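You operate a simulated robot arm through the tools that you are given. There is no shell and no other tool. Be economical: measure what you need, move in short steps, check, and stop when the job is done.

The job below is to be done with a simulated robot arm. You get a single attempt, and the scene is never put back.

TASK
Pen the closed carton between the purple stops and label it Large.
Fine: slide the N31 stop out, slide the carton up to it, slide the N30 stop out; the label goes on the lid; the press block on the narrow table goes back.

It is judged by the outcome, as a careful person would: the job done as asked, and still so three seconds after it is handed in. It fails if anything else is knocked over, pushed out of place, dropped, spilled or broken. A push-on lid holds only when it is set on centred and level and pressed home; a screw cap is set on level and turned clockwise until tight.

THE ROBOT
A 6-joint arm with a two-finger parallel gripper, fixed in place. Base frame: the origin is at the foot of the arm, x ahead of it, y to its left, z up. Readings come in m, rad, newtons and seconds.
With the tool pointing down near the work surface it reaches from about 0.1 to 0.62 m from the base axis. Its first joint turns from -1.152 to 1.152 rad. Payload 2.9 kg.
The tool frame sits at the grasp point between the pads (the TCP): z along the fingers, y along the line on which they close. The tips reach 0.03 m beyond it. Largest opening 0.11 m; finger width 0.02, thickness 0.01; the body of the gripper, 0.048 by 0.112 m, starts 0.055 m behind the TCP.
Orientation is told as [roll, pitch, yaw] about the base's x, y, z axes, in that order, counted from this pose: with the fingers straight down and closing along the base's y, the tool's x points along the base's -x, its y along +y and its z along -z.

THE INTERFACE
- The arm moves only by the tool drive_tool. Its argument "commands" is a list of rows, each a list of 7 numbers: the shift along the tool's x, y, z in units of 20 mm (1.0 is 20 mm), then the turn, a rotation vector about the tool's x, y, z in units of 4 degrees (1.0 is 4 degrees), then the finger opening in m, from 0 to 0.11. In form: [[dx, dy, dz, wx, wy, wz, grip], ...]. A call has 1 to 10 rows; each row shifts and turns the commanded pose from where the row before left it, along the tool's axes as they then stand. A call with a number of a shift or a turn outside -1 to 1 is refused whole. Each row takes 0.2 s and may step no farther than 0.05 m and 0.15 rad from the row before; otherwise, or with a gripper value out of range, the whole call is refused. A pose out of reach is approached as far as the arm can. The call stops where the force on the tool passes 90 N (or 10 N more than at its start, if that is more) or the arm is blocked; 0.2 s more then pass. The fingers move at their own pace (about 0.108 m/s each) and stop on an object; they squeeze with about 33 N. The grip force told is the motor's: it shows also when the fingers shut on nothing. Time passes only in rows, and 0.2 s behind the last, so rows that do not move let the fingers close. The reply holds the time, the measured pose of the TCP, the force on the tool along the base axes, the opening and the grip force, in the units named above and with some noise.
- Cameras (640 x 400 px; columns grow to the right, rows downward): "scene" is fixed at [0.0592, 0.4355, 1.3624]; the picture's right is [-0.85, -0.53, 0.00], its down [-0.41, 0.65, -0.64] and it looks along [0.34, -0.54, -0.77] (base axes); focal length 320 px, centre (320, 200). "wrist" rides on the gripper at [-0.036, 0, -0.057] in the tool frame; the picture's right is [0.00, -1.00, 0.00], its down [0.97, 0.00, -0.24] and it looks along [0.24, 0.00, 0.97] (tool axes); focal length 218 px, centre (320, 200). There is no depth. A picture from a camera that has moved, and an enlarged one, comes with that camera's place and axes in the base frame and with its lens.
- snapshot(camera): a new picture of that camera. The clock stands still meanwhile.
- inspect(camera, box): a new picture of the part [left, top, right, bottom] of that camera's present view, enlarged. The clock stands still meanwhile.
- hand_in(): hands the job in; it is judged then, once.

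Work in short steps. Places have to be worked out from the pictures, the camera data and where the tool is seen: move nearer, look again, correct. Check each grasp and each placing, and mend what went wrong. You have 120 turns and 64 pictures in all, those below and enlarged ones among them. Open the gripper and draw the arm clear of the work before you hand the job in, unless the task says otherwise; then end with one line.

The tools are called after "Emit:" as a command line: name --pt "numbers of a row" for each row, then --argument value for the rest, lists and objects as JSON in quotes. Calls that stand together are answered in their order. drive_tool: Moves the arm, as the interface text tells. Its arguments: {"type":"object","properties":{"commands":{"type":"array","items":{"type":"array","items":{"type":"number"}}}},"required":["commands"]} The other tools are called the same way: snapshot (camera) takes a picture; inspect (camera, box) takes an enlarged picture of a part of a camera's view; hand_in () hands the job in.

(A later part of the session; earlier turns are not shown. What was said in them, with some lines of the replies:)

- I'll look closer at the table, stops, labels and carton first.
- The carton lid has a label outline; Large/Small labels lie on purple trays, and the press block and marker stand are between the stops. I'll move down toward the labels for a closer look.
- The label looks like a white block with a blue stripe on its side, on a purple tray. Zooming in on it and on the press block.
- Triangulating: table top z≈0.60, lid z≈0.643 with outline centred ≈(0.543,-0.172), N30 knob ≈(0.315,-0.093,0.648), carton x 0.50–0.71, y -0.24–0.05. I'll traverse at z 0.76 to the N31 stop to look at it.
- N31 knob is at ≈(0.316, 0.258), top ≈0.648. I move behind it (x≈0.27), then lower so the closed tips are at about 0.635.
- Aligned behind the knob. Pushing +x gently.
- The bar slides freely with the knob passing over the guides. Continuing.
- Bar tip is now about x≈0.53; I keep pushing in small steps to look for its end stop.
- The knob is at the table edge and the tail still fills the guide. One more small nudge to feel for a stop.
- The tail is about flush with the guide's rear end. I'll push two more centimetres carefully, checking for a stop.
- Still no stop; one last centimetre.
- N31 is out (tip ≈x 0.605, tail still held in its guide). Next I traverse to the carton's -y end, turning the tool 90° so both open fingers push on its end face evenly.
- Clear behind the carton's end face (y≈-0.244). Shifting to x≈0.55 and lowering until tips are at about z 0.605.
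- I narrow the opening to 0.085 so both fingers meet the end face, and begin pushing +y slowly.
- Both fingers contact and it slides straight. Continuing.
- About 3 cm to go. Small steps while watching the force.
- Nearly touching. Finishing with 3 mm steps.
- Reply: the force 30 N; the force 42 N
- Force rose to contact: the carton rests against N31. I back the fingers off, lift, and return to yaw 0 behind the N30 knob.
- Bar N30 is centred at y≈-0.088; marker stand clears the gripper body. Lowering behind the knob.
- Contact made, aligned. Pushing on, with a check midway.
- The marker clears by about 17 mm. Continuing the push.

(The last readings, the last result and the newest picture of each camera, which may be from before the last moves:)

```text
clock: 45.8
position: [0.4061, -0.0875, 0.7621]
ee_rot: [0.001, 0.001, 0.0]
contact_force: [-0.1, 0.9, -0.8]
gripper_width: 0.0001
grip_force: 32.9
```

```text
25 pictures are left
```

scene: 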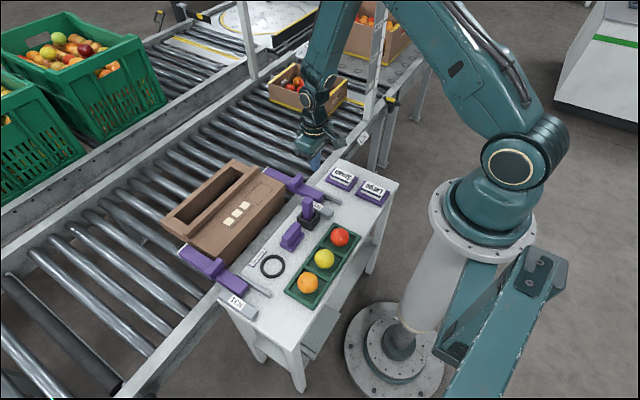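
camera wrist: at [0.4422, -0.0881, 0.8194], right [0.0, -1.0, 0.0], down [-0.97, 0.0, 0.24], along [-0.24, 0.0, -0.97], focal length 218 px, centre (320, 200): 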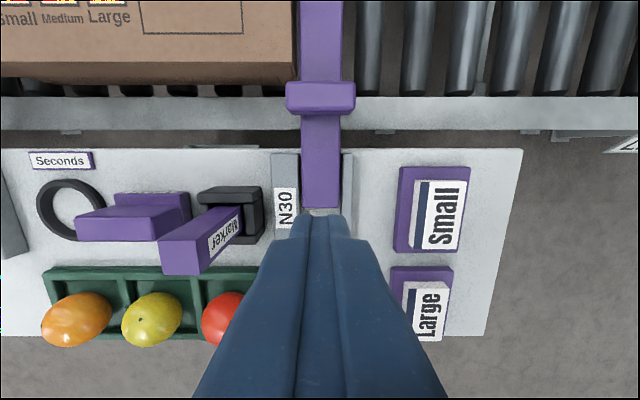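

The carton is penned between both stops. Next the label: I move above the Large label (≈(0.268,-0.20), top ≈0.626) with fingers open to its width.

Emit:
drive_tool --pt "0.986 -0.807 0 0 0 0 0.07" --pt "0.986 -0.807 0 0 0 0 0.07" --pt "0.986 -0.807 0 0 0 0 0.07" --pt "0.986 -0.807 0 0 0 0 0.07" --pt "0.986 -0.807 0 0 0 0 0.07" --pt "0.986 -0.807 0 0 0 0 0.07" --pt "0.986 -0.807 1 0 0 0 0.07" --pt "0 0 1 0 0 0 0.07" --pt "0 0 1 0 0 0 0.07"

Emit:
snapshot --camera "wrist"

Emit:
inspect --camera "scene" --box '[320, 150, 410, 210]'

```text
clock: 47.8
position: [0.2674, -0.201, 0.7013]
ee_rot: [-0.001, 0.001, -0.001]
contact_force: [0.1, -0.5, -0.6]
gripper_width: 0.0701
grip_force: 0.1
```

```text
24 pictures are left
camera wrist: at [0.3033, -0.2008, 0.7593], right [0.0, -1.0, 0.0], down [-0.97, 0.0, 0.24], along [-0.24, 0.0, -0.97], focal length 218 px, centre (320, 200)
```

wrist: 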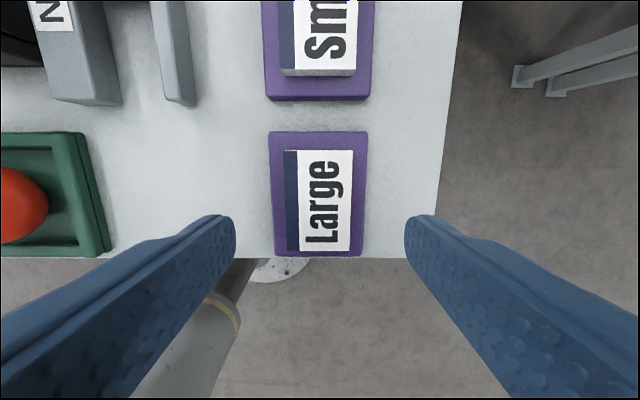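

```text
6.67 times, centred on (365, 180) of scene
camera zoom: at [0.0592, 0.4355, 1.3624], right [-0.85, -0.53, 0.0], down [-0.41, 0.65, -0.64], along [0.34, -0.54, -0.77], focal length 2130 px, centre (20, 333)
```

zoom: 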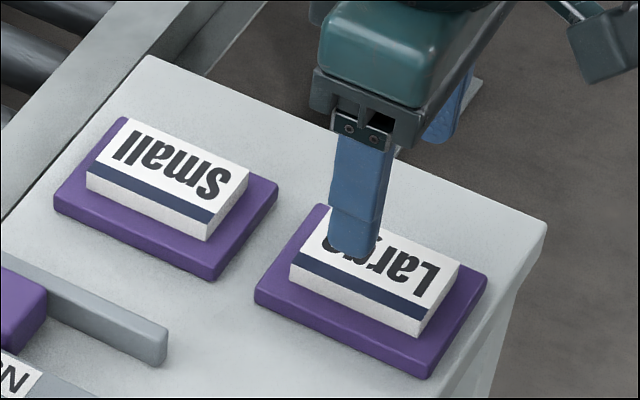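

Label block centred under the gripper. Lowering to tips ≈0.617 and closing to test-grip it.

Emit:
drive_tool --pt "0 0 1 0 0 0 0.07" --pt "0 0 1 0 0 0 0.07" --pt "0 0 0.7 0 0 0 0.07" --pt "0 0 0 0 0 0 0.06" --pt "0 0 0 0 0 0 0.05" --pt "0 0 0 0 0 0 0.03" --pt "0 0 0 0 0 0 0.03" --pt "0 0 0 0 0 0 0.03"

Emit:
snapshot --camera "wrist"

```text
clock: 49.6
position: [0.2678, -0.2002, 0.6468]
ee_rot: [0.004, -0.001, 0.0]
contact_force: [5.4, 14.8, -6.5]
gripper_width: 0.0418
grip_force: 45.1
```

```text
22 pictures are left
camera wrist: at [0.3036, -0.2, 0.7044], right [0.0, -1.0, 0.0], down [-0.97, 0.0, 0.24], along [-0.24, 0.0, -0.97], focal length 218 px, centre (320, 200)
```

wrist: 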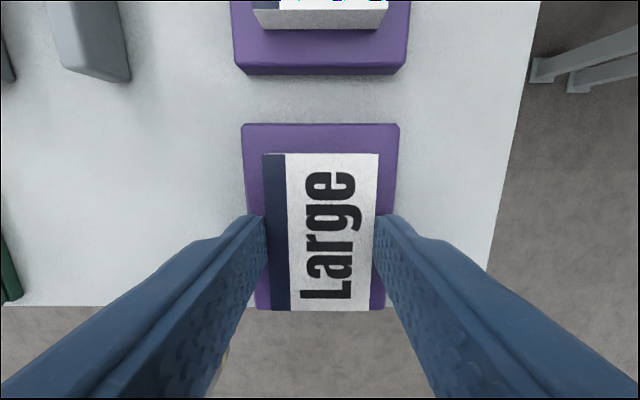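

Side force shows the block is fixed — it's a label pad; the top label presumably lifts with the press block, whose base matches the label size. I release, rise, and turn to yaw −90° over the press block (handle ≈(0.382,0.070), top ≈0.651).

Emit:
drive_tool --pt "0 0 0 0 0 0 0.07" --pt "0 0 0 0 0 0 0.07" --pt "0 0 -1 0 0 0 0.07" --pt "0 0 -1 0 0 0 0.07" --pt "0 0 -1 0 0 0 0.07" --pt "0 0 -1 0 0 0 0.07" --pt "0 0 -1 0 0 0 0.07" --pt "0 0 -1 0 0 0 0.07" --pt "0 0 -0.7 0 0 0 0.07"

Emit:
drive_tool --pt "-0.248 0.587 0 0 0 1 0.06" --pt "-0.206 0.603 0 0 0 1 0.06" --pt "-0.164 0.616 0 0 0 1 0.06" --pt "-0.12 0.626 0 0 0 1 0.06" --pt "-0.076 0.633 0 0 0 1 0.06" --pt "-0.032 0.637 0 0 0 1 0.06" --pt "0.012 0.637 0 0 0 1 0.06" --pt "0.056 0.635 0 0 0 1 0.06" --pt "0.101 0.629 0 0 0 1 0.06" --pt "0.145 0.621 0 0 0 1 0.06"

Emit:
drive_tool --pt "0.187 0.609 0 0 0 1 0.06" --pt "0.23 0.594 0 0 0 1 0.06" --pt "0.27 0.577 0 0 0 1 0.06" --pt "0.31 0.557 0 0 0 1 0.06" --pt "0.348 0.534 0 0 0 1 0.06" --pt "0.384 0.508 0 0 0 1 0.06" --pt "0.419 0.48 0 0 0 1 0.06" --pt "0.451 0.45 0 0 0 1 0.06" --pt "0.482 0.417 0 0 0 1 0.06" --pt "0.509 0.383 0 0 0 1 0.06"

Emit:
drive_tool --pt "0.535 0.346 0 0 0 1 0.06" --pt "0.558 0.308 0 0 0 1 0.06" --pt "0.578 0.269 0 0 0 0.5 0.06"

Emit:
snapshot --camera "wrist"

```text
clock: 51.6
position: [0.267, -0.1991, 0.7802]
ee_rot: [0.001, 0.0, 0.0]
contact_force: [0.8, 0.1, 0.0]
gripper_width: 0.0698
grip_force: 0.1
```

```text
clock: 53.8
position: [0.3197, -0.0817, 0.782]
ee_rot: [0.0, 0.0, -0.7]
contact_force: [0.2, -0.6, 0.5]
gripper_width: 0.0599
grip_force: 0.0
```

```text
clock: 56.0
position: [0.3671, 0.033, 0.781]
ee_rot: [0.0, 0.0, -1.397]
contact_force: [0.1, -0.3, -0.4]
gripper_width: 0.0599
grip_force: 0.1
```

```text
clock: 56.8
position: [0.3849, 0.0687, 0.7803]
ee_rot: [-0.003, 0.0, -1.573]
contact_force: [-1.0, -0.5, -0.5]
gripper_width: 0.0594
grip_force: 0.0
```

```text
21 pictures are left
camera wrist: at [0.3827, 0.0333, 0.8383], right [-1.0, 0.0, 0.0], down [0.0, 0.97, 0.24], along [0.0, 0.24, -0.97], focal length 218 px, centre (320, 200)
```

wrist: 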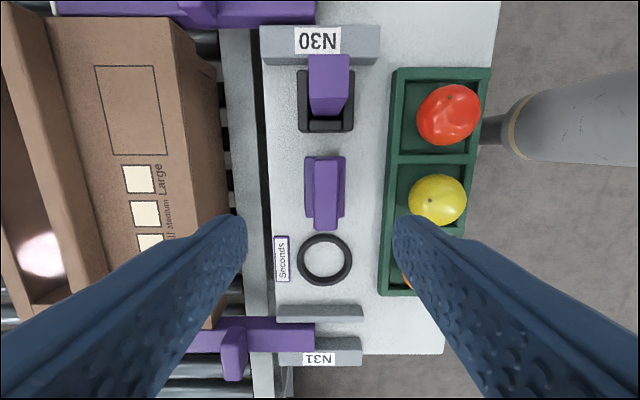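

The block's base (≈0.066×0.045) matches the label. Its centre is ≈(0.377,0.075); correcting and descending partway.

Emit:
drive_tool --pt "0.3 -0.32 0 0 0 0 0.06" --pt "0 0 1 0 0 0 0.06" --pt "0 0 1 0 0 0 0.06" --pt "0 0 1 0 0 0 0.06" --pt "0 0 1 0 0 0 0.06"

Emit:
snapshot --camera "wrist"

```text
clock: 58.0
position: [0.3773, 0.0743, 0.7036]
ee_rot: [0.001, 0.001, -1.57]
contact_force: [-0.2, 0.3, -0.2]
gripper_width: 0.06
grip_force: 0.0
```

```text
20 pictures are left
camera wrist: at [0.3765, 0.0385, 0.7598], right [-1.0, 0.0, 0.0], down [0.0, 0.97, 0.24], along [0.0, 0.24, -0.97], focal length 218 px, centre (320, 200)
```

wrist: 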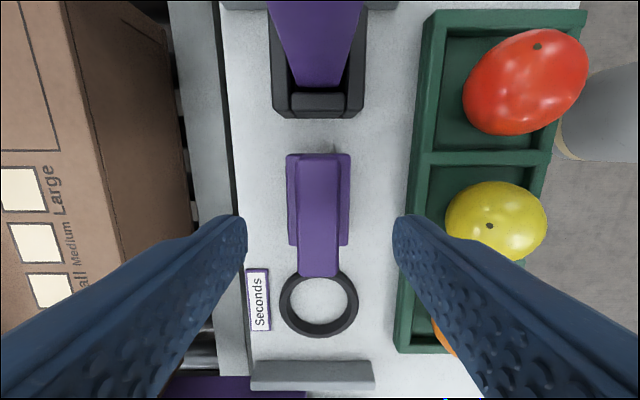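

Aligned. Lowering to TCP ≈0.655 and gripping the handle.

Emit:
drive_tool --pt "0.08 0 1 0 0 0 0.06" --pt "0 0 1 0 0 0 0.06" --pt "0 0 0.43 0 0 0 0.06" --pt "0 0 0 0 0 0 0.04" --pt "0 0 0 0 0 0 0.01" --pt "0 0 0 0 0 0 0.01" --pt "0 0 0 0 0 0 0.01"

Emit:
drive_tool --pt "0 0 -0.5 0 0 0 0.01" --pt "0 0 -1 0 0 0 0.01" --pt "0 0 -1 0 0 0 0.01"

Emit:
snapshot --camera "wrist"

```text
clock: 59.6
position: [0.3747, 0.0771, 0.6542]
ee_rot: [0.001, 0.001, -1.571]
contact_force: [0.5, 0.7, 0.0]
gripper_width: 0.0214
grip_force: 32.5
```

```text
clock: 60.4
position: [0.3763, 0.0758, 0.7039]
ee_rot: [0.0, 0.001, -1.571]
contact_force: [-0.2, 0.3, -1.6]
gripper_width: 0.0213
grip_force: 32.8
```

```text
19 pictures are left
camera wrist: at [0.3758, 0.0405, 0.7619], right [-1.0, 0.0, 0.0], down [0.0, 0.97, 0.24], along [0.0, 0.24, -0.97], focal length 218 px, centre (320, 200)
```

wrist: 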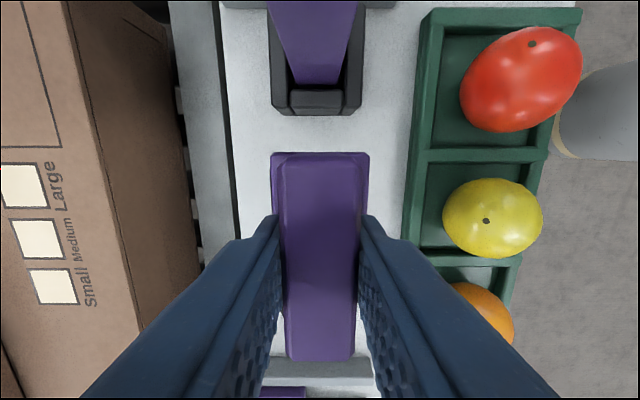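

Block held (width 0.021). Raising to 0.785 and swinging to yaw 0 over the Large pad.

Emit:
drive_tool --pt "0 0 -1 0 0 0 0.01" --pt "0 0 -1 0 0 0 0.01" --pt "0 0 -1 0 0 0 0.01" --pt "0 0 -1 0 0 0 0.01" --pt "-0.602 -0.235 0 0 0 -1 0.01" --pt "-0.584 -0.277 0 0 0 -1 0.01" --pt "-0.563 -0.316 0 0 0 -1 0.01" --pt "-0.54 -0.355 0 0 0 -1 0.01" --pt "-0.514 -0.392 0 0 0 -1 0.01" --pt "-0.485 -0.427 0 0 0 -1 0.01"

Emit:
drive_tool --pt "-0.455 -0.46 0 0 0 -1 0.01" --pt "-0.421 -0.49 0 0 0 -1 0.01" --pt "-0.386 -0.518 0 0 0 -1 0.01" --pt "-0.349 -0.544 0 0 0 -1 0.01" --pt "-0.31 -0.567 0 0 0 -1 0.01" --pt "-0.27 -0.587 0 0 0 -1 0.01" --pt "-0.228 -0.604 0 0 0 -1 0.01" --pt "-0.186 -0.619 0 0 0 -1 0.01" --pt "-0.142 -0.63 0 0 0 -1 0.01"

Emit:
drive_tool --pt "-0.098 -0.639 0 0 0 -1 0.01" --pt "-0.052 -0.644 0 0 0 -1 0.01" --pt "-0.008 -0.646 0 0 0 -1 0.01" --pt "0.037 -0.645 0 0 0 -1 0.01" --pt "0.082 -0.641 0 0 0 -1 0.01" --pt "0.127 -0.634 0 0 0 -1 0.01" --pt "0.171 -0.624 0 0 0 -1 0.01" --pt "0.214 -0.61 0 0 0 -0.5 0.01"

Emit:
drive_tool --pt "0 0 1 0 0 0 0.01" --pt "0 0 1 0 0 0 0.01" --pt "0 0 1 0 0 0 0.01"

Emit:
snapshot --camera "wrist"

```text
clock: 62.6
position: [0.3486, 0.0054, 0.7835]
ee_rot: [-0.001, 0.0, -1.151]
contact_force: [-0.5, -0.7, -1.0]
gripper_width: 0.0212
grip_force: 33.0
```

```text
clock: 64.6
position: [0.3068, -0.1039, 0.7827]
ee_rot: [0.002, 0.001, -0.521]
contact_force: [0.7, -1.1, 0.1]
gripper_width: 0.0214
grip_force: 32.7
```

```text
clock: 66.4
position: [0.2682, -0.1988, 0.7831]
ee_rot: [0.001, 0.0, 0.002]
contact_force: [1.2, 0.5, -0.9]
gripper_width: 0.0214
grip_force: 32.9
```

```text
clock: 67.2
position: [0.2677, -0.2006, 0.722]
ee_rot: [0.001, -0.001, 0.0]
contact_force: [0.7, -0.7, -1.5]
gripper_width: 0.0214
grip_force: 32.5
```

```text
18 pictures are left
camera wrist: at [0.3038, -0.2007, 0.7801], right [0.0, -1.0, 0.0], down [-0.97, 0.0, 0.24], along [-0.24, 0.0, -0.97], focal length 218 px, centre (320, 200)
```

wrist: 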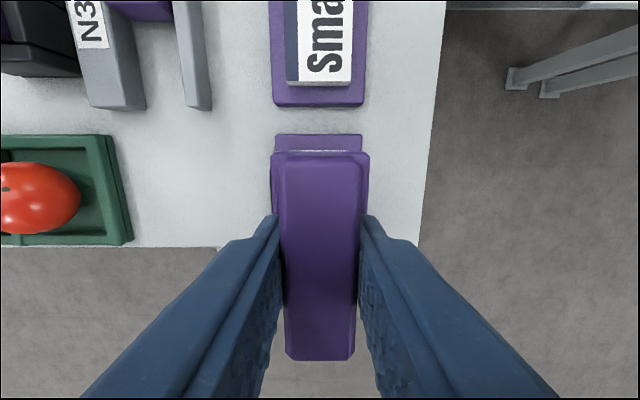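

The block's front edge (x≈0.301) and centre line up with the label pad. Lowering to press it gently on.

Emit:
drive_tool --pt "0 0 1 0 0 0 0.01" --pt "0 0 0.9 0 0 0 0.01" --pt "0 0 0.2 0 0 0 0.01"

Emit:
drive_tool --pt "0 0 0.15 0 0 0 0.01" --pt "0 0 0.1 0 0 0 0.01"

```text
clock: 68.0
position: [0.2678, -0.2009, 0.6825]
ee_rot: [0.0, -0.001, 0.0]
contact_force: [-0.6, 0.1, -1.6]
gripper_width: 0.0214
grip_force: 33.3
```

```text
clock: 68.6
position: [0.2679, -0.2, 0.6769]
ee_rot: [-0.002, 0.0, 0.0]
contact_force: [-3.4, 1.4, 25.2]
gripper_width: 0.0213
grip_force: 33.2
```

Contact with about 25 N. I hold briefly, then lift and check whether the label came along.

Emit:
drive_tool --pt "0 0 0 0 0 0 0.01" --pt "0 0 0 0 0 0 0.01" --pt "0 0 -0.5 0 0 0 0.01" --pt "0 0 -1 0 0 0 0.01" --pt "0 0 -1 0 0 0 0.01" --pt "0 0 -1 0 0 0 0.01" --pt "0 0 -1 0 0 0 0.01" --pt "0 0 -1 0 0 0 0.01"

Emit:
inspect --camera "scene" --box '[310, 120, 410, 210]'

```text
clock: 70.4
position: [0.2689, -0.1992, 0.7854]
ee_rot: [0.001, 0.001, 0.0]
contact_force: [0.5, -0.7, -0.8]
gripper_width: 0.0214
grip_force: 32.8
```

```text
4.44 times, centred on (360, 165) of scene
camera zoom: at [0.0592, 0.4355, 1.3624], right [-0.85, -0.53, 0.0], down [-0.41, 0.65, -0.64], along [0.34, -0.54, -0.77], focal length 1420 px, centre (142, 356)
```

zoom: 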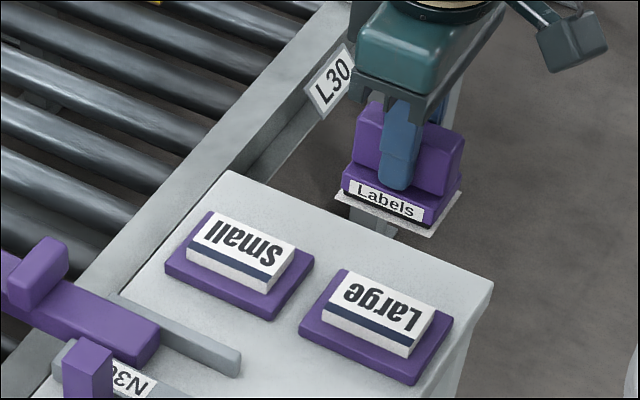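

The Large label sticks to the block's underside. I carry it to the lid outline (≈(0.541,0.006)), turning to yaw −90° so the text reads like the lid's print.

Emit:
drive_tool --pt "-0.592 0.446 0 0 0 1 0.01" --pt "-0.56 0.487 0 0 0 1 0.01" --pt "-0.524 0.524 0 0 0 1 0.01" --pt "-0.486 0.559 0 0 0 1 0.01" --pt "-0.446 0.592 0 0 0 1 0.01" --pt "-0.404 0.622 0 0 0 1 0.01" --pt "-0.36 0.649 0 0 0 1 0.01" --pt "-0.314 0.671 0 0 0 1 0.01" --pt "-0.266 0.692 0 0 0 1 0.01" --pt "-0.217 0.709 0 0 0 1 0.01"

Emit:
drive_tool --pt "-0.167 0.722 0 0 0 1 0.01" --pt "-0.116 0.732 0 0 0 1 0.01" --pt "-0.065 0.738 0 0 0 1 0.01" --pt "-0.013 0.741 0 0 0 1 0.01" --pt "0.039 0.74 0 0 0 1 0.01" --pt "0.09 0.736 0 0 0 1 0.01" --pt "0.142 0.728 0 0 0 1 0.01" --pt "0.191 0.716 0 0 0 1 0.01" --pt "0.241 0.701 0 0 0 1 0.01" --pt "0.289 0.682 0 0 0 1 0.01"

Emit:
drive_tool --pt "0.336 0.661 0 0 0 1 0.01" --pt "0.382 0.636 0 0 0 1 0.01" --pt "0.425 0.608 0 0 0 0.5 0.01"

Emit:
snapshot --camera "wrist"

Emit:
inspect --camera "scene" --box '[200, 110, 330, 230]'

```text
clock: 72.6
position: [0.3865, -0.1092, 0.7866]
ee_rot: [-0.001, 0.001, -0.699]
contact_force: [0.6, 0.1, -1.1]
gripper_width: 0.0216
grip_force: 33.1
```

```text
clock: 74.8
position: [0.505, -0.0226, 0.7864]
ee_rot: [-0.004, 0.0, -1.398]
contact_force: [0.3, -0.5, -0.4]
gripper_width: 0.0211
grip_force: 33.6
```

```text
clock: 75.6
position: [0.5415, 0.0038, 0.7859]
ee_rot: [-0.001, 0.0, -1.573]
contact_force: [-0.2, 1.0, -1.7]
gripper_width: 0.0212
grip_force: 32.9
```

```text
16 pictures are left
camera wrist: at [0.541, -0.032, 0.8439], right [-1.0, 0.0, 0.0], down [0.0, 0.97, 0.24], along [0.0, 0.24, -0.97], focal length 218 px, centre (320, 200)
```

wrist: 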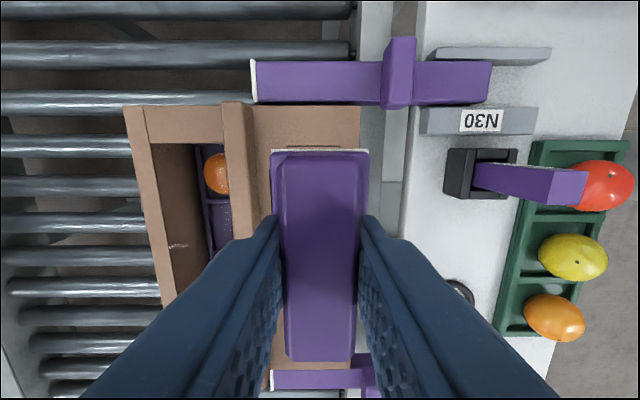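

```text
3.33 times, centred on (265, 170) of scene
camera zoom: at [0.0592, 0.4355, 1.3623], right [-0.85, -0.53, 0.0], down [-0.41, 0.65, -0.64], along [0.34, -0.54, -0.77], focal length 1065 px, centre (503, 300)
```

zoom: 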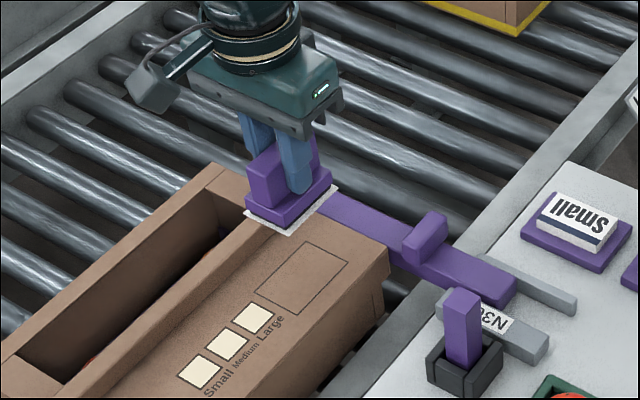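

The scene view puts the outline centre at (0.543,0.003), right under the tool. Descending to just above the lid and checking.

Emit:
drive_tool --pt "0 0.03 1 0 0 0 0.01" --pt "0 0 1 0 0 0 0.01" --pt "0 0 1 0 0 0 0.01" --pt "0 0 1 0 0 0 0.01"

Emit:
inspect --camera "scene" --box '[240, 140, 320, 210]'

Emit:
snapshot --camera "wrist"

```text
clock: 76.6
position: [0.5412, 0.0037, 0.7052]
ee_rot: [0.0, 0.001, -1.573]
contact_force: [-0.1, 0.0, -1.4]
gripper_width: 0.0215
grip_force: 32.9
```

```text
5.71 times, centred on (280, 175) of scene
camera zoom: at [0.0592, 0.4355, 1.3623], right [-0.85, -0.53, 0.0], down [-0.41, 0.65, -0.64], along [0.34, -0.54, -0.77], focal length 1826 px, centre (549, 343)
```

zoom: 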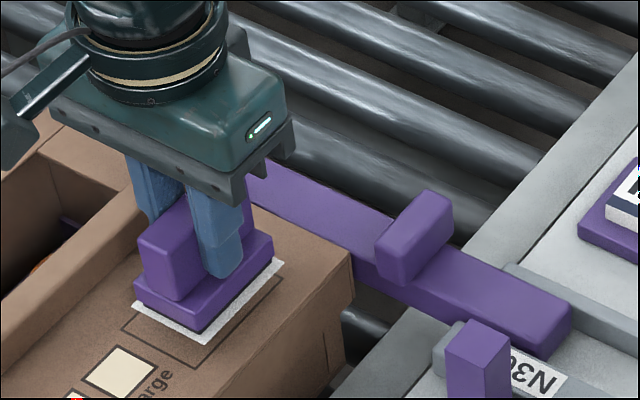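

```text
13 pictures are left
camera wrist: at [0.5408, -0.0311, 0.763], right [-1.0, 0.0, 0.0], down [0.0, 0.97, 0.24], along [0.0, 0.24, -0.97], focal length 218 px, centre (320, 200)
```

wrist: 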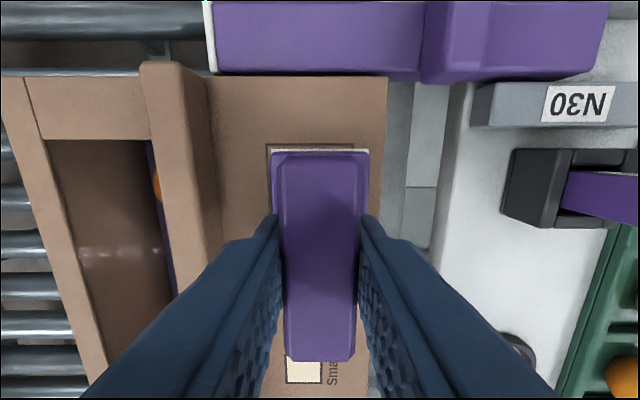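

Relative margins inside the outline look good; a 1.5 mm shift in +y centres it. Lowering to contact and pressing.

Emit:
drive_tool --pt "0.08 0 0.3 0 0 0 0.01" --pt "0 0 0.2 0 0 0 0.01"

Emit:
drive_tool --pt "0 0 0.1 0 0 0 0.01" --pt "0 0 0 0 0 0 0.01"

```text
clock: 77.2
position: [0.5412, 0.0058, 0.697]
ee_rot: [0.0, -0.001, -1.571]
contact_force: [0.0, -1.0, 0.1]
gripper_width: 0.0214
grip_force: 33.5
```

```text
clock: 77.8
position: [0.5415, 0.0061, 0.6954]
ee_rot: [0.0, 0.002, -1.569]
contact_force: [-0.6, -0.1, -0.7]
gripper_width: 0.0214
grip_force: 32.9
```

No contact yet; inching down further.

Emit:
drive_tool --pt "0 0 0.1 0 0 0 0.01" --pt "0 0 0.1 0 0 0 0.01"

Emit:
drive_tool --pt "0 0 0.1 0 0 0 0.01" --pt "0 0 0 0 0 0 0.01"

```text
clock: 78.4
position: [0.5409, 0.0071, 0.6907]
ee_rot: [0.0, 0.0, -1.571]
contact_force: [0.3, 0.2, -0.6]
gripper_width: 0.0213
grip_force: 32.8
```

```text
clock: 79.0
position: [0.5415, 0.0057, 0.6882]
ee_rot: [0.001, 0.0, -1.569]
contact_force: [0.2, -0.3, -0.6]
gripper_width: 0.0213
grip_force: 32.6
```

Lid is a bit lower than estimated; rechecking the alignment at this height.

Emit:
inspect --camera "scene" --box '[240, 150, 300, 200]'

Emit:
inspect --camera "wrist" --box '[240, 110, 400, 210]'

```text
8.00 times, centred on (270, 175) of scene
camera zoom: at [0.0592, 0.4355, 1.3623], right [-0.85, -0.53, 0.0], down [-0.41, 0.65, -0.64], along [0.34, -0.54, -0.77], focal length 2556 px, centre (720, 400)
```

zoom: 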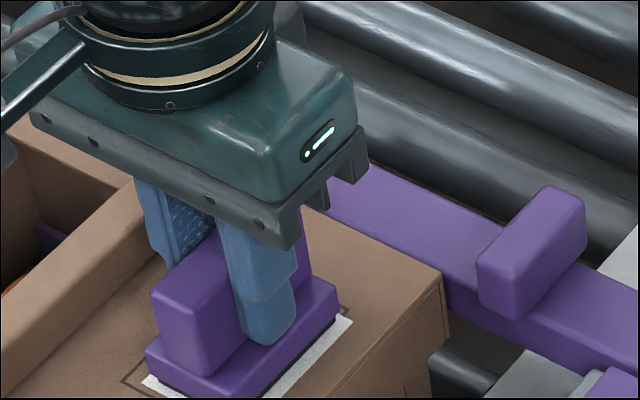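

```text
4.00 times, centred on (320, 160) of wrist
camera zoom: at [0.5408, -0.0297, 0.7449], right [-1.0, 0.0, 0.0], down [0.0, 0.97, 0.24], along [0.0, 0.24, -0.97], focal length 873 px, centre (320, 360)
```

zoom: 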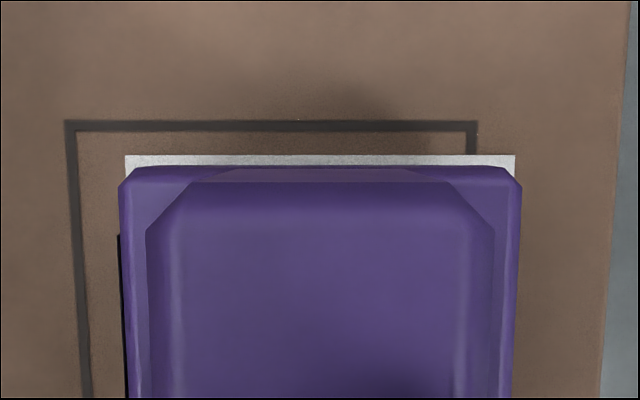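

Close view: label needs about +5.5 mm in x to be centred in the outline; y margin is fine. Correcting, then inching down.

Emit:
drive_tool --pt "0 0.28 0 0 0 0 0.01" --pt "0 0 0 0 0 0 0.01"

Emit:
inspect --camera "wrist" --box '[240, 110, 400, 210]'

```text
clock: 79.6
position: [0.5472, 0.0057, 0.688]
ee_rot: [-0.001, -0.002, -1.57]
contact_force: [0.9, 0.4, -0.6]
gripper_width: 0.0213
grip_force: 33.2
```

```text
4.00 times, centred on (320, 160) of wrist
camera zoom: at [0.5459, -0.0301, 0.7457], right [-1.0, 0.0, 0.0], down [0.0, 0.97, 0.24], along [0.0, 0.24, -0.97], focal length 873 px, centre (320, 360)
```

zoom: 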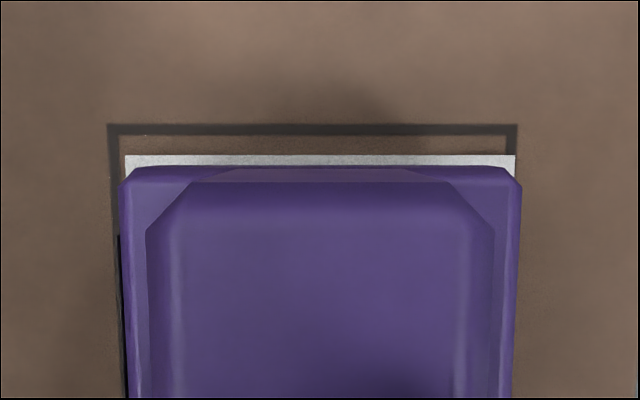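

Nearly centred; 1 mm more in x, then down to contact.

Emit:
drive_tool --pt "0 0.05 0.1 0 0 0 0.01" --pt "0 0 0.1 0 0 0 0.01"

Emit:
drive_tool --pt "0 0 0.1 0 0 0 0.01" --pt "0 0 0.1 0 0 0 0.01"

Emit:
drive_tool --pt "0 0 0.1 0 0 0 0.01" --pt "0 0 0 0 0 0 0.01"

```text
clock: 80.2
position: [0.548, 0.0069, 0.6864]
ee_rot: [0.006, -0.001, -1.571]
contact_force: [-2.1, -0.4, 22.9]
gripper_width: 0.0214
grip_force: 32.7
```

```text
clock: 80.8
position: [0.5496, 0.0064, 0.6839]
ee_rot: [0.004, 0.001, -1.573]
contact_force: [-2.0, -1.0, 36.5]
gripper_width: 0.0216
grip_force: 32.8
```

```text
clock: 81.4
position: [0.5506, 0.0078, 0.6831]
ee_rot: [0.009, 0.0, -1.571]
contact_force: [-3.2, -0.1, 47.9]
gripper_width: 0.0217
grip_force: 32.8
```

Pressed with about 48 N. Holding a moment, then lifting to inspect.

Emit:
drive_tool --pt "0 0 0 0 0 0 0.01" --pt "0 0 -0.3 0 0 0 0.01" --pt "0 0 -0.3 0 0 0 0.01" --pt "0 0 -1 0 0 0 0.01" --pt "0 0 -1 0 0 0 0.01" --pt "0 0 -1 0 0 0 0.01" --pt "0 0 -1 0 0 0 0.01" --pt "0 0 -1 0 0 0 0.01"

Emit:
inspect --camera "scene" --box '[190, 110, 330, 230]'

```text
clock: 83.2
position: [0.5472, 0.0056, 0.7903]
ee_rot: [-0.002, 0.001, -1.57]
contact_force: [-0.7, 0.1, -1.1]
gripper_width: 0.0214
grip_force: 33.5
```

```text
3.33 times, centred on (260, 170) of scene
camera zoom: at [0.0592, 0.4355, 1.3624], right [-0.85, -0.53, 0.0], down [-0.41, 0.65, -0.64], along [0.34, -0.54, -0.77], focal length 1065 px, centre (520, 300)
```

zoom: 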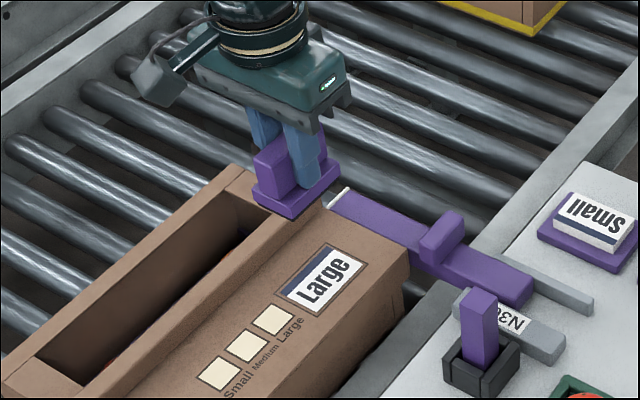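

The Large label sits squarely in the outline and the block came away clean. Returning the block to its spot (TCP 0.3755,0.0765).

Emit:
drive_tool --pt "0.394 -0.955 0 0 0 0 0.01" --pt "0.394 -0.955 0 0 0 0 0.01" --pt "0.394 -0.955 0 0 0 0 0.01" --pt "0.394 -0.955 0 0 0 0 0.01" --pt "0.394 -0.955 0 0 0 0 0.01" --pt "0.394 -0.955 0 0 0 0 0.01" --pt "0.394 -0.955 0 0 0 0 0.01" --pt "0.394 -0.955 0 0 0 0 0.01" --pt "0.394 -0.955 0 0 0 0 0.01"

Emit:
drive_tool --pt "0 0 1 0 0 0 0.01" --pt "0 0 1 0 0 0 0.01" --pt "0 0 1 0 0 0 0.01" --pt "0 0 1 0 0 0 0.01" --pt "0 0 0 0 0 0 0.01"

Emit:
snapshot --camera "wrist"

```text
clock: 85.2
position: [0.3731, 0.0776, 0.7921]
ee_rot: [0.0, -0.001, -1.571]
contact_force: [-0.5, -0.1, -0.4]
gripper_width: 0.0214
grip_force: 32.7
```

```text
clock: 86.4
position: [0.3767, 0.0769, 0.7099]
ee_rot: [-0.001, 0.0, -1.57]
contact_force: [-0.5, 0.1, -1.0]
gripper_width: 0.0217
grip_force: 33.0
```

```text
8 pictures are left
camera wrist: at [0.376, 0.0413, 0.767], right [-1.0, 0.0, 0.0], down [0.0, 0.97, 0.24], along [0.0, 0.24, -0.97], focal length 218 px, centre (320, 200)
```

wrist: 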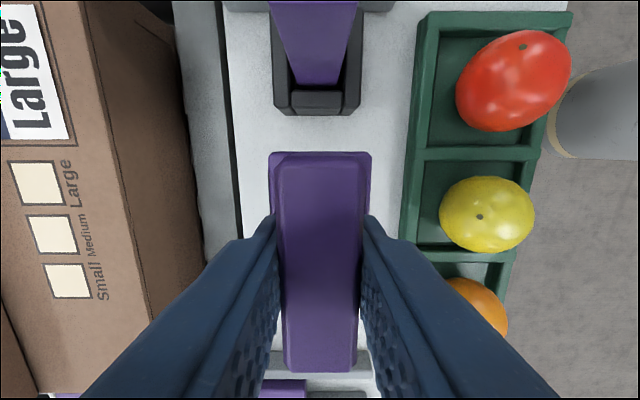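

Same pose as at pick-up. Lowering to the table gently.

Emit:
drive_tool --pt "0 0 1 0 0 0 0.01" --pt "0 0 1 0 0 0 0.01" --pt "0 0 0.5 0 0 0 0.01" --pt "0 0 0.15 0 0 0 0.01"

Emit:
drive_tool --pt "0 0 0.1 0 0 0 0.01" --pt "0 0 0 0 0 0 0.01"

```text
clock: 87.4
position: [0.3766, 0.0782, 0.6568]
ee_rot: [0.0, 0.0, -1.572]
contact_force: [-0.1, -0.2, -1.5]
gripper_width: 0.0215
grip_force: 33.2
```

```text
clock: 88.0
position: [0.3764, 0.0788, 0.6556]
ee_rot: [0.002, 0.0, -1.571]
contact_force: [-0.6, 0.2, -0.3]
gripper_width: 0.0215
grip_force: 32.8
```

Just a millimetre or so more until contact.

Emit:
drive_tool --pt "-0.05 0 0.08 0 0 0 0.01" --pt "0 0 0 0 0 0 0.01"

Emit:
drive_tool --pt "0 0 0.06 0 0 0 0.01" --pt "0 0 0 0 0 0 0.01"

```text
clock: 88.6
position: [0.3765, 0.0758, 0.6531]
ee_rot: [0.0, -0.002, -1.571]
contact_force: [-0.4, -1.2, -0.1]
gripper_width: 0.0215
grip_force: 32.9
```

```text
clock: 89.2
position: [0.377, 0.0763, 0.6527]
ee_rot: [0.001, 0.001, -1.571]
contact_force: [0.6, -0.2, -1.3]
gripper_width: 0.0211
grip_force: 33.1
```

Still not loaded (block may have slipped up slightly in the grip when pressing). Inching on.

Emit:
drive_tool --pt "0 0 0.06 0 0 0 0.01" --pt "0 0 0 0 0 0 0.01"

Emit:
drive_tool --pt "0 0 0.06 0 0 0 0.01" --pt "0 0 0 0 0 0 0.01"

Emit:
inspect --camera "scene" --box '[260, 190, 340, 270]'

```text
clock: 89.8
position: [0.3763, 0.0768, 0.6512]
ee_rot: [0.0, -0.001, -1.57]
contact_force: [-0.7, 0.6, -0.5]
gripper_width: 0.0216
grip_force: 33.1
```

```text
clock: 90.4
position: [0.3762, 0.0773, 0.6503]
ee_rot: [-0.001, 0.0, -1.571]
contact_force: [-0.2, -0.2, -1.2]
gripper_width: 0.0213
grip_force: 32.8
```

```text
5.00 times, centred on (300, 230) of scene
camera zoom: at [0.0592, 0.4355, 1.3623], right [-0.85, -0.53, 0.0], down [-0.41, 0.65, -0.64], along [0.34, -0.54, -0.77], focal length 1598 px, centre (420, 50)
```

zoom: 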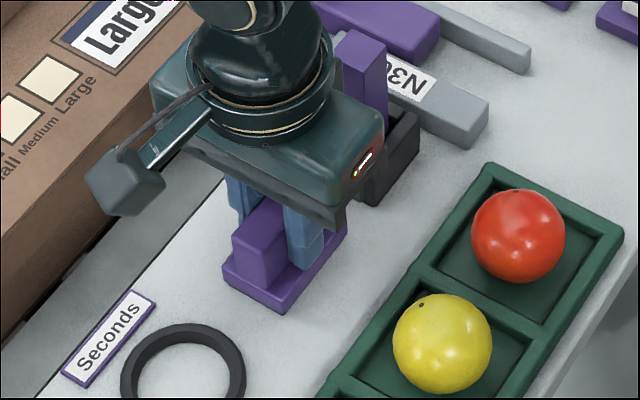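

Very near the table. Continuing in ~1 mm steps.

Emit:
drive_tool --pt "0 0 0.06 0 0 0 0.01" --pt "0 0 0 0 0 0 0.01"

Emit:
drive_tool --pt "0 0 0.06 0 0 0 0.01" --pt "0 0 0 0 0 0 0.01"

Emit:
drive_tool --pt "0 0 0.06 0 0 0 0.01" --pt "0 0 0 0 0 0 0.01"

```text
clock: 91.0
position: [0.3759, 0.0764, 0.6487]
ee_rot: [-0.001, 0.0, -1.572]
contact_force: [-5.6, -1.4, 25.9]
gripper_width: 0.0216
grip_force: 33.1
```

```text
clock: 91.6
position: [0.3762, 0.0766, 0.6502]
ee_rot: [0.003, 0.0, -1.57]
contact_force: [-12.1, -4.5, 58.6]
gripper_width: 0.0215
grip_force: 33.0
```

```text
clock: 92.2
position: [0.3768, 0.0768, 0.6489]
ee_rot: [0.002, 0.0, -1.57]
contact_force: [-17.3, -6.8, 75.8]
gripper_width: 0.0218
grip_force: 32.9
```

Firm contact now; easing the commanded pose back up before releasing.

Emit:
drive_tool --pt "0 0 -0.06 0 0 0 0.01" --pt "0 0 -0.06 0 0 0 0.01" --pt "0 0 -0.03 0 0 0 0.01" --pt "0 0 0 0 0 0 0.01"

Emit:
drive_tool --pt "0 0 0 0 0 0 0.05" --pt "0 0 0 0 0 0 0.05" --pt "0 0 -0.5 0 0 0 0.05" --pt "0 0 -1 0 0 0 0.05" --pt "0 0 -1 0 0 0 0.05" --pt "0 0 -1 0 0 0 0.05" --pt "0 0 -1 0 0 0 0.05" --pt "0 0 -1 0 0 0 0.05" --pt "0 0 -1 0 0 0 0.05"

Emit:
snapshot --camera "wrist"

```text
clock: 93.2
position: [0.3763, 0.0768, 0.6504]
ee_rot: [0.005, 0.0, -1.571]
contact_force: [-4.3, -4.9, 40.0]
gripper_width: 0.0216
grip_force: 33.3
```

```text
clock: 95.2
position: [0.3752, 0.0771, 0.7791]
ee_rot: [-0.001, 0.001, -1.569]
contact_force: [0.1, 0.3, -0.8]
gripper_width: 0.0501
grip_force: 0.0
```

```text
6 pictures are left
camera wrist: at [0.3751, 0.0412, 0.8361], right [-1.0, 0.0, 0.0], down [0.0, 0.97, 0.24], along [0.0, 0.24, -0.97], focal length 218 px, centre (320, 200)
```

wrist: 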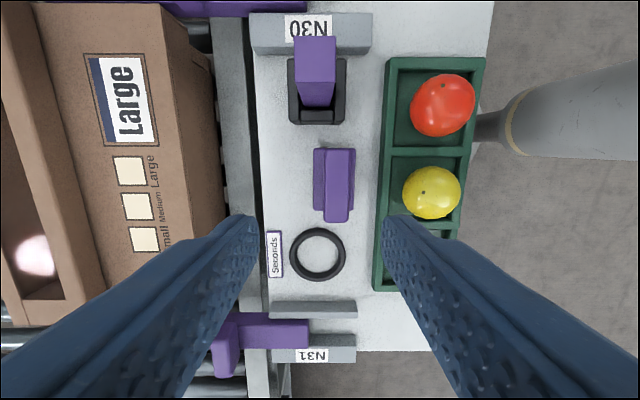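

The block looks shifted ~1.5 cm toward −x and maybe off-level; zooming in.

Emit:
inspect --camera "wrist" --box '[270, 110, 400, 240]'

Emit:
inspect --camera "scene" --box '[255, 190, 345, 280]'

```text
3.08 times, centred on (335, 175) of wrist
camera zoom: at [0.3751, 0.0412, 0.8361], right [-1.0, 0.0, 0.0], down [0.0, 0.97, 0.24], along [0.0, 0.24, -0.97], focal length 672 px, centre (274, 277)
```

zoom: 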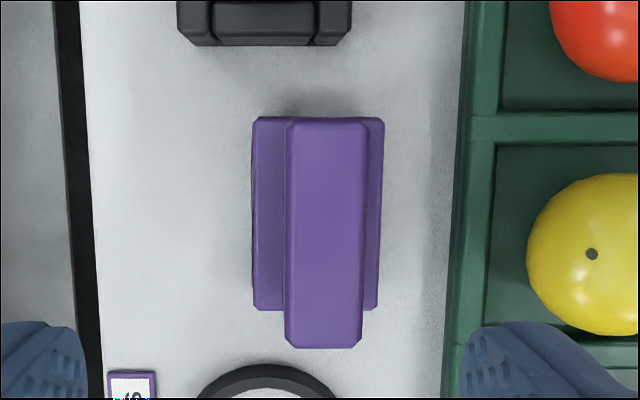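

```text
4.44 times, centred on (300, 235) of scene
camera zoom: at [0.0592, 0.4355, 1.3624], right [-0.85, -0.53, 0.0], down [-0.41, 0.65, -0.64], along [0.34, -0.54, -0.77], focal length 1420 px, centre (409, 44)
```

zoom: 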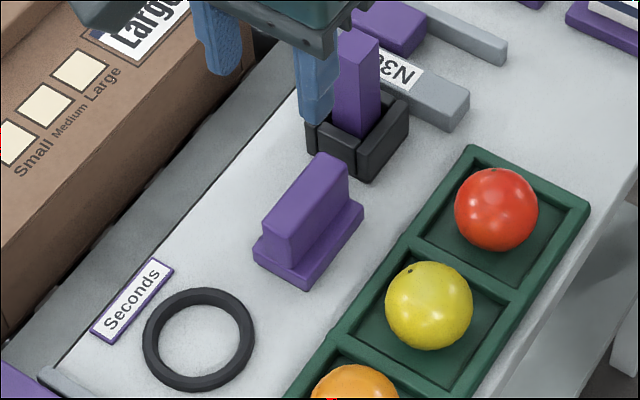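

The block is upright but sits ~16 mm toward −x (it sprang on release). I regrasp it, lift slightly, shift +16.5 mm in x, and set it down without preload.

Emit:
drive_tool --pt "0 -0.73 0 0 0 0 0.05" --pt "0 0 1 0 0 0 0.05" --pt "0 0 1 0 0 0 0.05" --pt "0 0 1 0 0 0 0.05" --pt "0 0 1 0 0 0 0.05" --pt "0 0 1 0 0 0 0.05" --pt "0 0 1 0 0 0 0.05" --pt "0 0 0.1 0 0 0 0.05"

Emit:
drive_tool --pt "0 0 0 0 0 0 0.03" --pt "0 0 0 0 0 0 0.01" --pt "0 0 0 0 0 0 0.01" --pt "0 0 0 0 0 0 0.01"

```text
clock: 97.0
position: [0.3627, 0.0769, 0.6567]
ee_rot: [0.0, 0.002, -1.57]
contact_force: [0.0, -0.1, 0.6]
gripper_width: 0.05
grip_force: 0.1
```

```text
clock: 98.0
position: [0.3628, 0.0764, 0.6578]
ee_rot: [0.0, 0.001, -1.571]
contact_force: [-0.2, 1.3, 0.2]
gripper_width: 0.0216
grip_force: 32.4
```

Held without side load. Lift 6 mm, shift, lower 6 mm.

Emit:
drive_tool --pt "0 0 -0.3 0 0 0 0.01" --pt "0 0 0 0 0 0 0.01" --pt "0 0.4 0 0 0 0 0.01" --pt "0.02 0.36 0 0 0 0 0.01" --pt "0 0 0 0 0 0 0.01" --pt "0 0 0.2 0 0 0 0.01" --pt "0 0 0.08 0 0 0 0.01" --pt "0 0 0 0 0 0 0.01"

```text
clock: 99.8
position: [0.3766, 0.077, 0.6573]
ee_rot: [-0.001, -0.001, -1.57]
contact_force: [0.2, 0.0, -1.7]
gripper_width: 0.0216
grip_force: 32.6
```

Position 0.3766, 0.077, unloaded and about half a millimetre up. Releasing and rising.

Emit:
drive_tool --pt "0 0 0.02 0 0 0 0.01" --pt "0 0 0 0 0 0 0.03" --pt "0 0 0 0 0 0 0.05" --pt "0 0 0 0 0 0 0.05" --pt "0 0 -0.5 0 0 0 0.05" --pt "0 0 -1 0 0 0 0.05" --pt "0 0 -1 0 0 0 0.05" --pt "0 0 -1 0 0 0 0.05" --pt "0 0 -1 0 0 0 0.05" --pt "0 0 -1 0 0 0 0.05"

Emit:
drive_tool --pt "0 0 -1 0 0 0 0.05" --pt "0 0 -1 0 0 0 0.05" --pt "0 0 -1 0 0 0 0.05"

Emit:
snapshot --camera "wrist"

```text
clock: 102.0
position: [0.3768, 0.0767, 0.7686]
ee_rot: [0.0, -0.001, -1.571]
contact_force: [-0.2, 0.5, -0.4]
gripper_width: 0.0498
grip_force: 0.0
```

```text
clock: 102.8
position: [0.3772, 0.0758, 0.8267]
ee_rot: [0.0, 0.001, -1.571]
contact_force: [0.2, 0.6, 0.1]
gripper_width: 0.0502
grip_force: 0.0
```

```text
3 pictures are left
camera wrist: at [0.3767, 0.0408, 0.885], right [-1.0, 0.0, 0.0], down [0.0, 0.97, 0.24], along [0.0, 0.24, -0.97], focal length 218 px, centre (320, 200)
```

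wrist: 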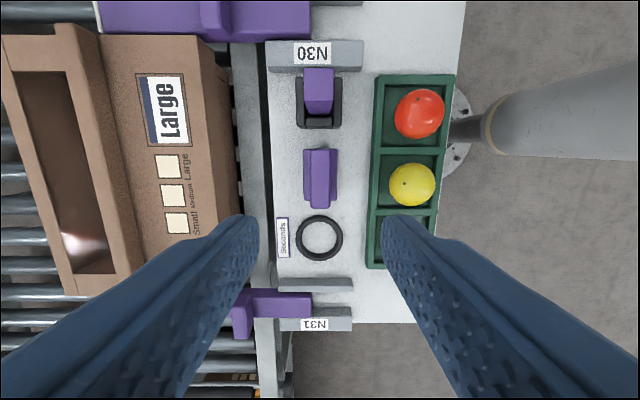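

The block is back in line with the marker stand. Drawing the arm clear and taking a final look.

Emit:
drive_tool --pt "-1 -0.5 -1 0 0 0 0.05" --pt "-1 -0.5 -1 0 0 0 0.05" --pt "-1 -0.5 0 0 0 0 0.05" --pt "-1 -0.5 0 0 0 0 0.05" --pt "-1 -0.5 0 0 0 0 0.05" --pt "-1 -0.5 0 0 0 0 0.05" --pt "-1 0 0 0 0 0 0.05" --pt "-1 0 0 0 0 0 0.05" --pt "-1 0 0 0 0 0 0.05" --pt "-1 0 0 0 0 0 0.05"

Emit:
inspect --camera "scene" --box '[140, 130, 410, 340]'

```text
clock: 105.0
position: [0.3168, -0.1247, 0.8686]
ee_rot: [-0.001, 0.0, -1.571]
contact_force: [0.1, 0.0, 0.6]
gripper_width: 0.0497
grip_force: 0.1
```

```text
1.90 times, centred on (275, 235) of scene
camera zoom: at [0.0592, 0.4355, 1.3624], right [-0.85, -0.53, 0.0], down [-0.41, 0.65, -0.64], along [0.34, -0.54, -0.77], focal length 609 px, centre (406, 133)
```

zoom: 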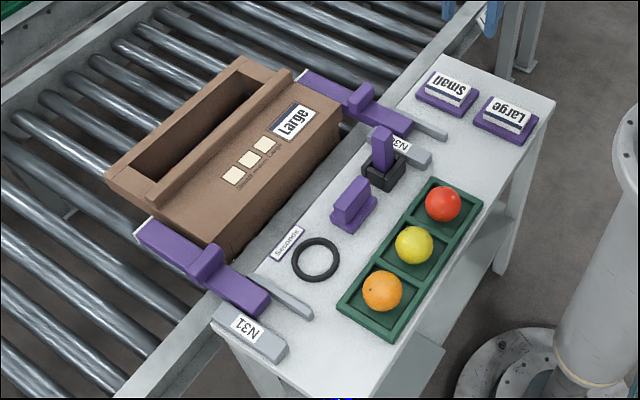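

Both stops are out with the carton penned between them. The Large label is in its outline, the press block is back, nothing else has moved, and the arm is clear, so I'm handing in.

Emit:
hand_in

```text
The job is handed in.
```

I slid both stops out and penned the carton between them, up against N31. The Large label is pressed inside the outline on the lid, and the press block is back in its place on the table.
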